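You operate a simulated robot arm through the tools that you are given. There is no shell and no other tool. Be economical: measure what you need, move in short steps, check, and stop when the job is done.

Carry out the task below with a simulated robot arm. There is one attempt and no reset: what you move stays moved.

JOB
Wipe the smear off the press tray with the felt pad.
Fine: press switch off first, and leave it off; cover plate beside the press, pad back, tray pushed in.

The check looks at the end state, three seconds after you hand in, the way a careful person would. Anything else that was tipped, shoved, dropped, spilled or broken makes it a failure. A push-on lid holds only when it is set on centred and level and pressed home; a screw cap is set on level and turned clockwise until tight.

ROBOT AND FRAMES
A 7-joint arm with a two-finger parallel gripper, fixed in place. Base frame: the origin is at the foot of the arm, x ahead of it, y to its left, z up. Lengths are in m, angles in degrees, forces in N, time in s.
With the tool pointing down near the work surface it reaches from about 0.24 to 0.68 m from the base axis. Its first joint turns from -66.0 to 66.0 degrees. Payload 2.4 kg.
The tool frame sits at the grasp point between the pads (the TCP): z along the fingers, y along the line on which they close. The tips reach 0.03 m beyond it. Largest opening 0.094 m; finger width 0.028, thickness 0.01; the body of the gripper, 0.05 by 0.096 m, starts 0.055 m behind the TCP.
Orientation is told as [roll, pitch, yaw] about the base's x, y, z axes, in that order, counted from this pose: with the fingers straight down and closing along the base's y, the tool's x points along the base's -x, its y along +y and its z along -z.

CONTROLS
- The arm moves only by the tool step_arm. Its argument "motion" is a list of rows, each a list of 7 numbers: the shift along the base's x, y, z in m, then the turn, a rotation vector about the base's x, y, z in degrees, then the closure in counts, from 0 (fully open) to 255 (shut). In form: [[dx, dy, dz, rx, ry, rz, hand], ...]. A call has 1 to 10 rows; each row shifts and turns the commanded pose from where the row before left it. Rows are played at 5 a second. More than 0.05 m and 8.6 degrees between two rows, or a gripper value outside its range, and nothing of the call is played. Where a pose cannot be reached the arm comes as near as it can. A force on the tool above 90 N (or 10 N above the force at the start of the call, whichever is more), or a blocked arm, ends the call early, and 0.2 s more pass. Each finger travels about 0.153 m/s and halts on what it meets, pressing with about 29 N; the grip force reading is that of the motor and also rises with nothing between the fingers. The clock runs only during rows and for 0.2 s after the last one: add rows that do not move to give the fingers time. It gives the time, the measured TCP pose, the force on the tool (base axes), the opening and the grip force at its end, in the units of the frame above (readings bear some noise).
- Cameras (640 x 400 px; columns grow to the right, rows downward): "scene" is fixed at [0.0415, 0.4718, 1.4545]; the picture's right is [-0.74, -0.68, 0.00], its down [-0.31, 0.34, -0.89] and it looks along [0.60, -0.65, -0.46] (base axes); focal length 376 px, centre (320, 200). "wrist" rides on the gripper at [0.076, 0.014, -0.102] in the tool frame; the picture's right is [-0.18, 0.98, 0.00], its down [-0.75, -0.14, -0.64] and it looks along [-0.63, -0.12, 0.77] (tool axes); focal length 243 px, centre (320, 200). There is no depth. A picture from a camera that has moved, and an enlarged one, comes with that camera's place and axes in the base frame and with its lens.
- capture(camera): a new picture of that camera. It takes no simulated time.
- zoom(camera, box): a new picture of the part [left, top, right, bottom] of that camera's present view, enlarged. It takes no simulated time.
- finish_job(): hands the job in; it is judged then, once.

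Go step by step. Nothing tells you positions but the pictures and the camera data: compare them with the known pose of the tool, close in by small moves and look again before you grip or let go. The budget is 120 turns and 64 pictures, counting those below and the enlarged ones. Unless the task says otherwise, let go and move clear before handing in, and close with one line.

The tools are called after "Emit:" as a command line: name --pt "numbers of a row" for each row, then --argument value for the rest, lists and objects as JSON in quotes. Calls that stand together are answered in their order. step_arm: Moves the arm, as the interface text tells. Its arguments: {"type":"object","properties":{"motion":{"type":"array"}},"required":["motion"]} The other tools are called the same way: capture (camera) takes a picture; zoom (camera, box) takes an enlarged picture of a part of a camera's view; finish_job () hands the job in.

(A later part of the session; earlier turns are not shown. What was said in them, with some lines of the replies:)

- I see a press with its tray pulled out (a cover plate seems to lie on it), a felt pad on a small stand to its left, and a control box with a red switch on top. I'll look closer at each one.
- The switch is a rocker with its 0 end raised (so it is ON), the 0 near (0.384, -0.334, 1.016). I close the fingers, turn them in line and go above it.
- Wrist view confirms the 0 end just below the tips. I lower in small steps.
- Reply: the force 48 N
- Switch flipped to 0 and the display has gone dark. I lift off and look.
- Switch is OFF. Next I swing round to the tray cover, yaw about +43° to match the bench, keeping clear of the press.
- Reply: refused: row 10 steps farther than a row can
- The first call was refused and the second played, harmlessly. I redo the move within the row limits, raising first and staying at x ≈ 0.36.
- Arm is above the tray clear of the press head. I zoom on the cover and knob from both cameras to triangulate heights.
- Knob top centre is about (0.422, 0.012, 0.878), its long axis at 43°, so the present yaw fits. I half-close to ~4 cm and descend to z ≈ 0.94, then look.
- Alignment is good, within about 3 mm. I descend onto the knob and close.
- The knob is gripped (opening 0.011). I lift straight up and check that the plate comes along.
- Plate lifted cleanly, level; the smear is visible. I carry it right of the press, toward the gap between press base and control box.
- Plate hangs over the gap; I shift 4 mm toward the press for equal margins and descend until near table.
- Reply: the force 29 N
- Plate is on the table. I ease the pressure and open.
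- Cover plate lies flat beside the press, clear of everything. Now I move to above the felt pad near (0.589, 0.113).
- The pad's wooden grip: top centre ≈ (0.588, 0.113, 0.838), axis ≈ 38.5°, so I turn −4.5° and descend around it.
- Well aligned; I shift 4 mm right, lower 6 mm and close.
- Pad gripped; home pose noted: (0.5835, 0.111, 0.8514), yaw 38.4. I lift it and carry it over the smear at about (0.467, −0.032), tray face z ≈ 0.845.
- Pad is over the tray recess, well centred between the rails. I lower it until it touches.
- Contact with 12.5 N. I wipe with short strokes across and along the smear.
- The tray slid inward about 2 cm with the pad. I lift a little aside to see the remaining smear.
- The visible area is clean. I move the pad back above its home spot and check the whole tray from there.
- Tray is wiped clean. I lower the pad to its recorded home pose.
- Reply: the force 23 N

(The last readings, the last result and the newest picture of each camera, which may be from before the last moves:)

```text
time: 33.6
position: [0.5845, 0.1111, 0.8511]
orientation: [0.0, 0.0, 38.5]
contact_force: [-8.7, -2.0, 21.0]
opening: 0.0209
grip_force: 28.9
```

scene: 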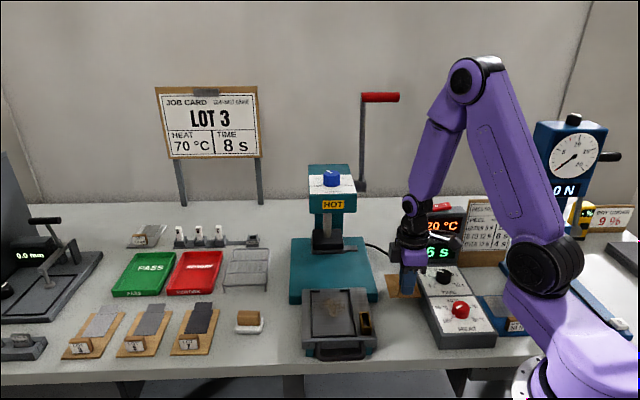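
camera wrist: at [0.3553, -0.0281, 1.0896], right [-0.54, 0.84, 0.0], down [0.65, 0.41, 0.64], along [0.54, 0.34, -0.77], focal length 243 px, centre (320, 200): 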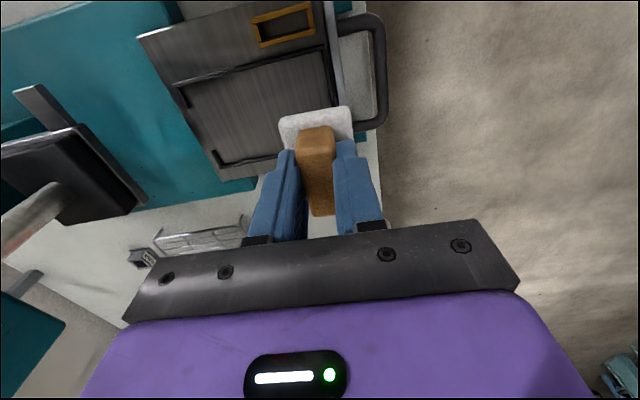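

Pad rests on the table at its home. I ease off, open and lift.

Emit:
step_arm --pt "0 0 0.0015 0 0 0 255" --pt "0 0 0 0 0 0 180" --pt "0 0 0 0 0 0 110" --pt "0 0 0 0 0 0 110" --pt "0 0 0.02 0 0 0 110" --pt "0 0 0.04 0 0 0 110" --pt "0 0 0.04 0 0 0 110" --pt "0 0 0.03 0 0 0 110"

Emit:
capture --camera "scene"

Emit:
zoom --camera "scene" --box '[260, 270, 452, 390]'

```text
time: 35.4
position: [0.5886, 0.1108, 0.9817]
orientation: [0.0, 0.0, 38.4]
contact_force: [-0.3, 0.2, -0.8]
opening: 0.0534
grip_force: 0.0
```

```text
19 pictures are left
```

scene: 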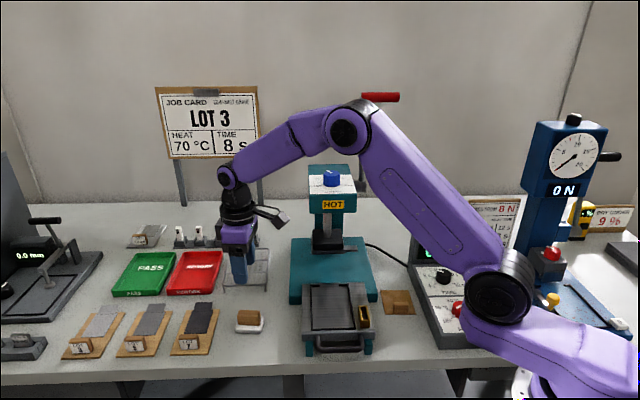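

```text
3.33 times, centred on (356, 330) of scene
camera zoom: at [0.0415, 0.4717, 1.4545], right [-0.74, -0.68, 0.0], down [-0.31, 0.34, -0.89], along [0.6, -0.65, -0.46], focal length 1252 px, centre (200, -233)
```

zoom: 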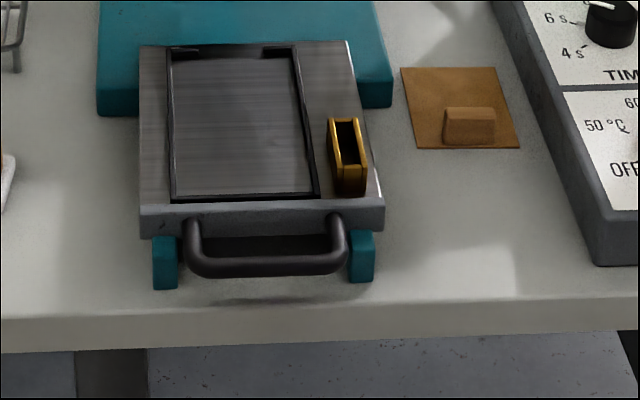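

Pad is back; tray clean; now push the tray in by its handle. I close the fingers and go in front of the handle bar, near (0.351, 0.074), high first.

Emit:
step_arm --pt "-0.0396 -0.0062 0 0 0 4.6 110" --pt "-0.0396 -0.0062 0 0 0 0 180" --pt "-0.0396 -0.0062 0 0 0 0 255" --pt "-0.0396 -0.0062 0 0 0 0 255" --pt "-0.0396 -0.0062 0 0 0 0 255" --pt "-0.0396 -0.0062 0 0 0 0 255" --pt "0 0 -0.03 0 0 0 255" --pt "0 0 0 0 0 0 255"

Emit:
capture --camera "wrist"

Emit:
zoom --camera "scene" --box '[244, 270, 436, 390]'

```text
time: 37.2
position: [0.347, 0.0708, 0.9489]
orientation: [0.0, 0.1, 43.1]
contact_force: [0.2, 0.2, -0.7]
opening: 0.0001
grip_force: 29.5
```

```text
17 pictures are left
camera wrist: at [0.2807, 0.0293, 1.0514], right [-0.54, 0.84, 0.0], down [0.65, 0.41, 0.64], along [0.54, 0.34, -0.77], focal length 243 px, centre (320, 200)
```

wrist: 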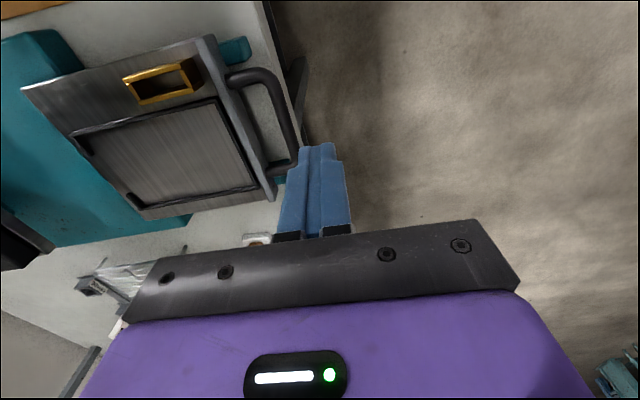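

```text
3.33 times, centred on (340, 330) of scene
camera zoom: at [0.0415, 0.4717, 1.4545], right [-0.74, -0.68, 0.0], down [-0.31, 0.34, -0.89], along [0.6, -0.65, -0.46], focal length 1252 px, centre (253, -233)
```

zoom: 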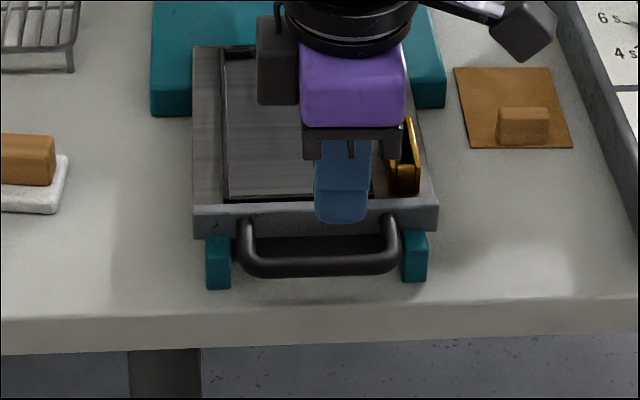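

Handle bar is at about w-edge 2 cm beyond the fingers, z ≈ 0.833. I lower the closed fingers in front of it.

Emit:
step_arm --pt "0.0037 0.0034 -0.03 0 0 0 255" --pt "0 0 -0.03 0 0 0 255" --pt "0 0 -0.03 0 0 0 255" --pt "0 0 -0.01 0 0 0 255" --pt "0 0 0 0 0 0 255"

Emit:
zoom --camera "scene" --box '[244, 270, 436, 390]'

Emit:
capture --camera "wrist"

```text
time: 38.4
position: [0.3505, 0.0762, 0.8527]
orientation: [-0.1, -0.1, 43.1]
contact_force: [-0.1, 0.4, -0.3]
opening: 0.0001
grip_force: 29.1
```

```text
3.33 times, centred on (340, 330) of scene
camera zoom: at [0.0415, 0.4718, 1.4545], right [-0.74, -0.68, 0.0], down [-0.31, 0.34, -0.89], along [0.6, -0.65, -0.46], focal length 1252 px, centre (253, -233)
```

zoom: 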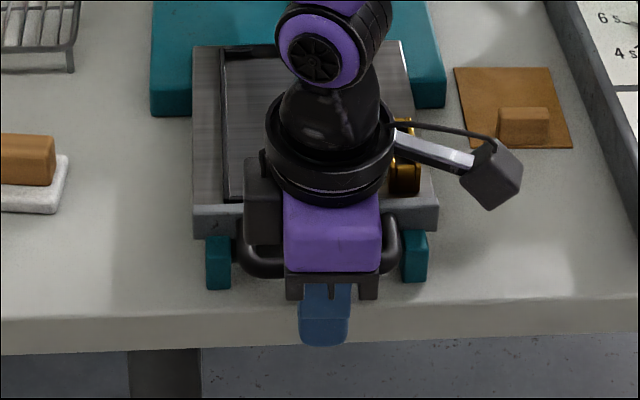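

```text
14 pictures are left
camera wrist: at [0.2853, 0.0347, 0.9534], right [-0.54, 0.84, 0.0], down [0.65, 0.41, 0.64], along [0.54, 0.34, -0.77], focal length 243 px, centre (320, 200)
```

wrist: 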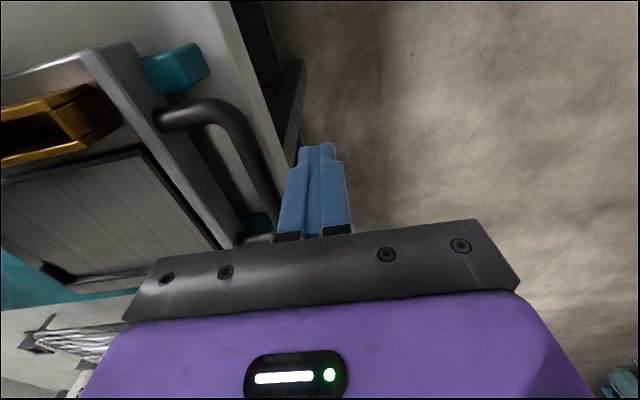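

Fingers are in front of the bar below body clearance. I push along the tray axis.

Emit:
step_arm --pt "0.0068 -0.0073 -0.002 0 0 0 255" --pt "0.0102 -0.011 0 0 0 0 255" --pt "0.0102 -0.011 0 0 0 0 255" --pt "0.0102 -0.011 0 0 0 0 255" --pt "0.0102 -0.011 0 0 0 0 255" --pt "0.0102 -0.011 0 0 0 0 255" --pt "0 0 0 0 0 0 255"

Emit:
zoom --camera "scene" --box '[244, 240, 436, 360]'

```text
time: 40.0
position: [0.4075, 0.0133, 0.8497]
orientation: [0.0, 0.0, 43.0]
contact_force: [0.2, -0.3, 0.3]
opening: 0.0
grip_force: 29.1
```

```text
3.33 times, centred on (340, 300) of scene
camera zoom: at [0.0415, 0.4717, 1.4545], right [-0.74, -0.68, 0.0], down [-0.31, 0.34, -0.89], along [0.6, -0.65, -0.46], focal length 1252 px, centre (253, -133)
```

zoom: 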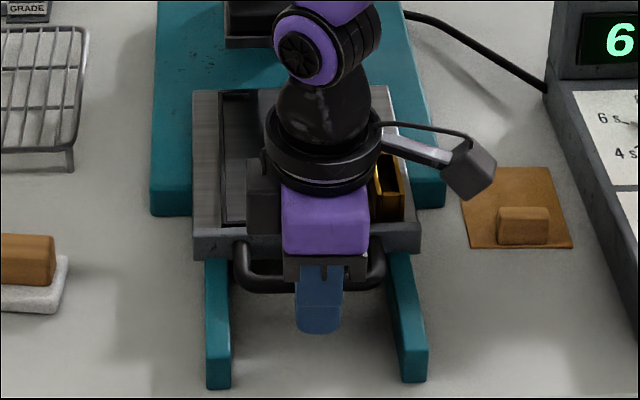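

Tray slides in freely. I continue.

Emit:
step_arm --pt "0.0102 -0.011 0 0 0 0 255" --pt "0.0102 -0.011 0 0 0 0 255" --pt "0.0102 -0.011 0 0 0 0 255" --pt "0.0068 -0.0073 0 0 0 0 255" --pt "0 0 0 0 0 0 255"

Emit:
zoom --camera "scene" --box '[244, 220, 436, 340]'

```text
time: 41.2
position: [0.4441, -0.0271, 0.8504]
orientation: [0.0, 0.1, 43.1]
contact_force: [-0.5, 0.7, 0.1]
opening: 0.0001
grip_force: 29.4
```

```text
3.33 times, centred on (340, 280) of scene
camera zoom: at [0.0415, 0.4717, 1.4545], right [-0.74, -0.68, 0.0], down [-0.31, 0.34, -0.89], along [0.6, -0.65, -0.46], focal length 1252 px, centre (253, -67)
```

zoom: 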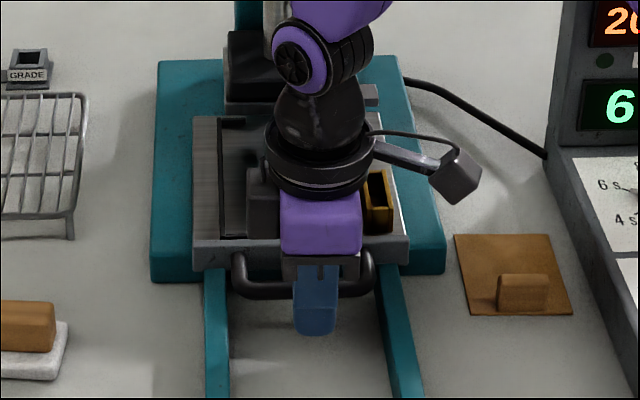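

Emit:
step_arm --pt "-0.0068 0.0073 0 0 0 0 255" --pt "-0.0034 0.0037 0 -5.5 -5.1 0 255" --pt "0 0 0 -5.5 -5.1 0 255" --pt "0 0 0 0 0 0 255"

Emit:
zoom --camera "scene" --box '[228, 140, 452, 340]'

Emit:
capture --camera "wrist"

```text
time: 42.2
position: [0.4322, -0.0241, 0.8483]
orientation: [-7.3, 2.2, 42.7]
contact_force: [0.2, -0.6, -0.3]
opening: 0.0
grip_force: 29.1
out of reach, approached as far as the arm can: row 2, 3
```

```text
2.00 times, centred on (340, 240) of scene
camera zoom: at [0.0415, 0.4718, 1.4545], right [-0.74, -0.68, 0.0], down [-0.31, 0.34, -0.89], along [0.6, -0.65, -0.46], focal length 752 px, centre (280, 120)
```

zoom: 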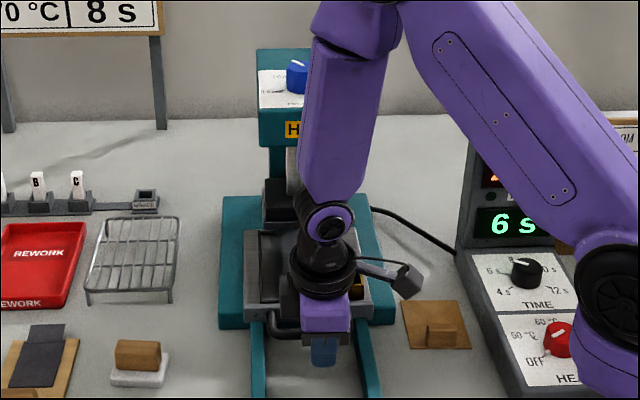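

```text
10 pictures are left
camera wrist: at [0.3609, -0.0537, 0.9507], right [-0.53, 0.84, -0.13], down [0.61, 0.48, 0.63], along [0.59, 0.25, -0.77], focal length 243 px, centre (320, 200)
```

wrist: 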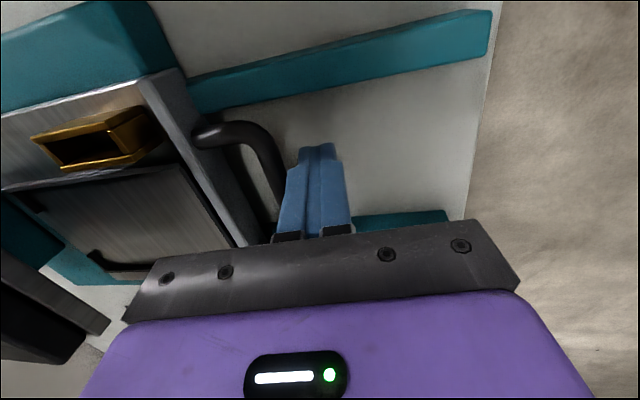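

The tilt only went 7°, which is fine and gives some clearance from the press head. I go on pushing slowly.

Emit:
step_arm --pt "0.0102 -0.011 0 0 0 0 255" --pt "0.0102 -0.011 0 0 0 0 255" --pt "0.0102 -0.011 0 0 0 0 255" --pt "0 0 0 0 0 0 255"

Emit:
zoom --camera "scene" --box '[244, 180, 436, 300]'

```text
time: 43.2
position: [0.46, -0.0524, 0.8481]
orientation: [-6.8, 2.6, 43.4]
contact_force: [-40.8, 43.5, 32.6]
opening: 0.0
grip_force: 29.2
```

```text
3.33 times, centred on (340, 240) of scene
camera zoom: at [0.0399, 0.4729, 1.4541], right [-0.74, -0.68, 0.0], down [-0.31, 0.34, -0.89], along [0.6, -0.65, -0.46], focal length 1252 px, centre (253, 67)
```

zoom: 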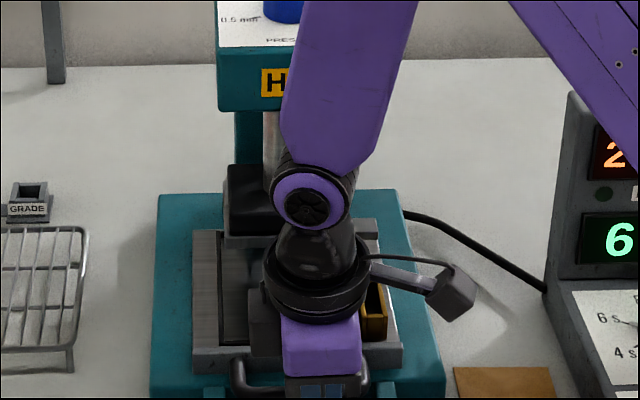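

Firm resistance of about 60 N opposite the push, so the tray is likely at its stop. I back off and inspect.

Emit:
step_arm --pt "-0.0068 0.0073 0 0 0 0 255" --pt "-0.017 0.0183 0 0 0 0 255" --pt "-0.02 0.0219 0 0 0 0 255" --pt "-0.02 0.0219 0.02 0 0 0 255" --pt "-0.02 0.0219 0.04 0 0 0 255" --pt "0.01 0.01 0.04 0 0 0 255" --pt "0.02 0.02 0.04 0 0 0 255" --pt "0.02 0.02 0.03 0 0 0 255" --pt "0.02 0.02 0.03 0 0 0 255" --pt "0 0 0 0 0 0 255"

Emit:
zoom --camera "scene" --box '[244, 215, 436, 335]'

Emit:
capture --camera "wrist"

```text
time: 45.4
position: [0.4504, 0.1062, 1.0462]
orientation: [-7.1, 2.1, 42.7]
contact_force: [-0.5, 0.3, 0.3]
opening: 0.0
grip_force: 28.8
```

```text
3.33 times, centred on (340, 275) of scene
camera zoom: at [0.0415, 0.4718, 1.4545], right [-0.74, -0.68, 0.0], down [-0.31, 0.34, -0.89], along [0.6, -0.65, -0.46], focal length 1252 px, centre (253, -50)
```

zoom: 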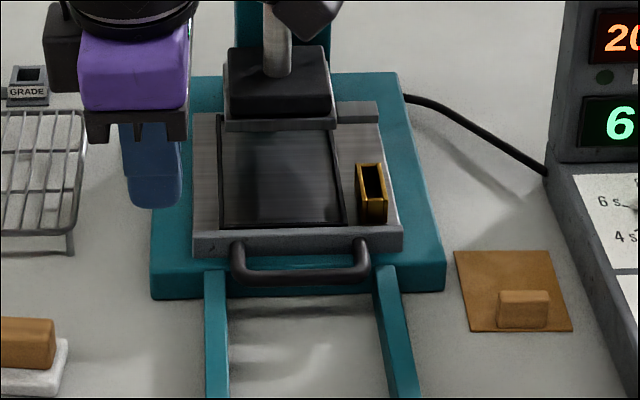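

```text
7 pictures are left
camera wrist: at [0.3798, 0.0771, 1.1493], right [-0.53, 0.84, -0.13], down [0.61, 0.48, 0.63], along [0.59, 0.25, -0.77], focal length 243 px, centre (320, 200)
```

wrist: 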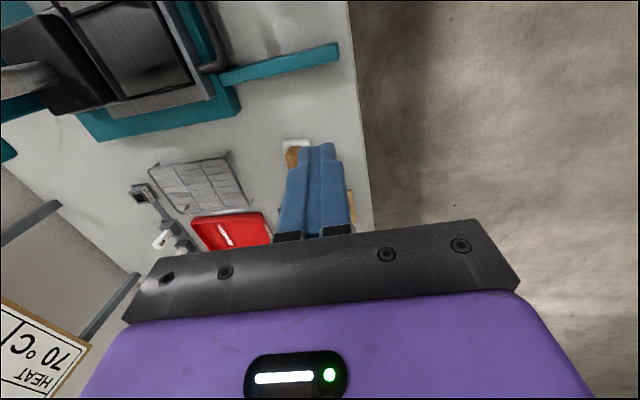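

Emit:
zoom --camera "scene" --box '[296, 235, 376, 285]'

```text
8.00 times, centred on (336, 260) of scene
camera zoom: at [0.0415, 0.4718, 1.4545], right [-0.74, -0.68, 0.0], down [-0.31, 0.34, -0.89], along [0.6, -0.65, -0.46], focal length 3006 px, centre (192, -280)
```

zoom: 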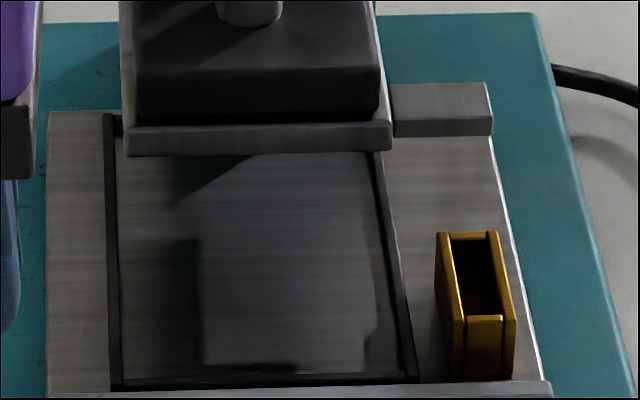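

The tray is square, over the base and under the head after about 17 cm of travel, against its stop. A last overall check before handing in.

Emit:
step_arm --pt "-0.03 -0.02 0.03 0 0 0 128" --pt "-0.03 -0.02 0.03 0 0 0 128" --pt "0 0 0.03 0 0 0 128"

Emit:
capture --camera "scene"

Emit:
zoom --camera "scene" --box '[190, 190, 478, 370]'

```text
time: 46.2
position: [0.388, 0.0649, 1.1379]
orientation: [-7.1, 2.1, 42.7]
contact_force: [-1.0, -0.4, 0.4]
opening: 0.0467
grip_force: 0.1
```

```text
5 pictures are left
```

scene: 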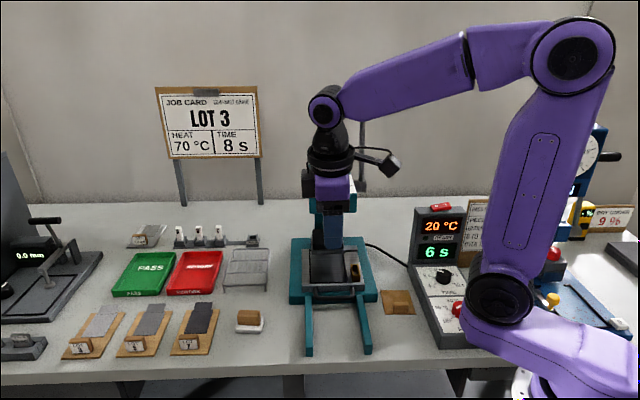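

```text
2.22 times, centred on (334, 280) of scene
camera zoom: at [0.0415, 0.4717, 1.4545], right [-0.74, -0.68, 0.0], down [-0.31, 0.34, -0.89], along [0.6, -0.65, -0.46], focal length 835 px, centre (289, 22)
```

zoom: 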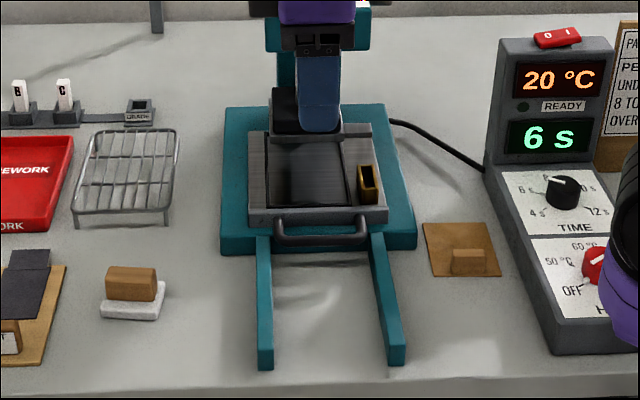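

Everything is in place: the switch is off, the plate lies flat beside the press, the pad is back on its spot, and the clean tray is pushed in. The arm is clear, so I hand in.

Emit:
finish_job

```text
The job is handed in.
```

The job is handed in: I switched the press off first and left it off, wiped the smear off the tray, set the cover plate beside the press, put the pad back, and pushed the tray in to its stop.
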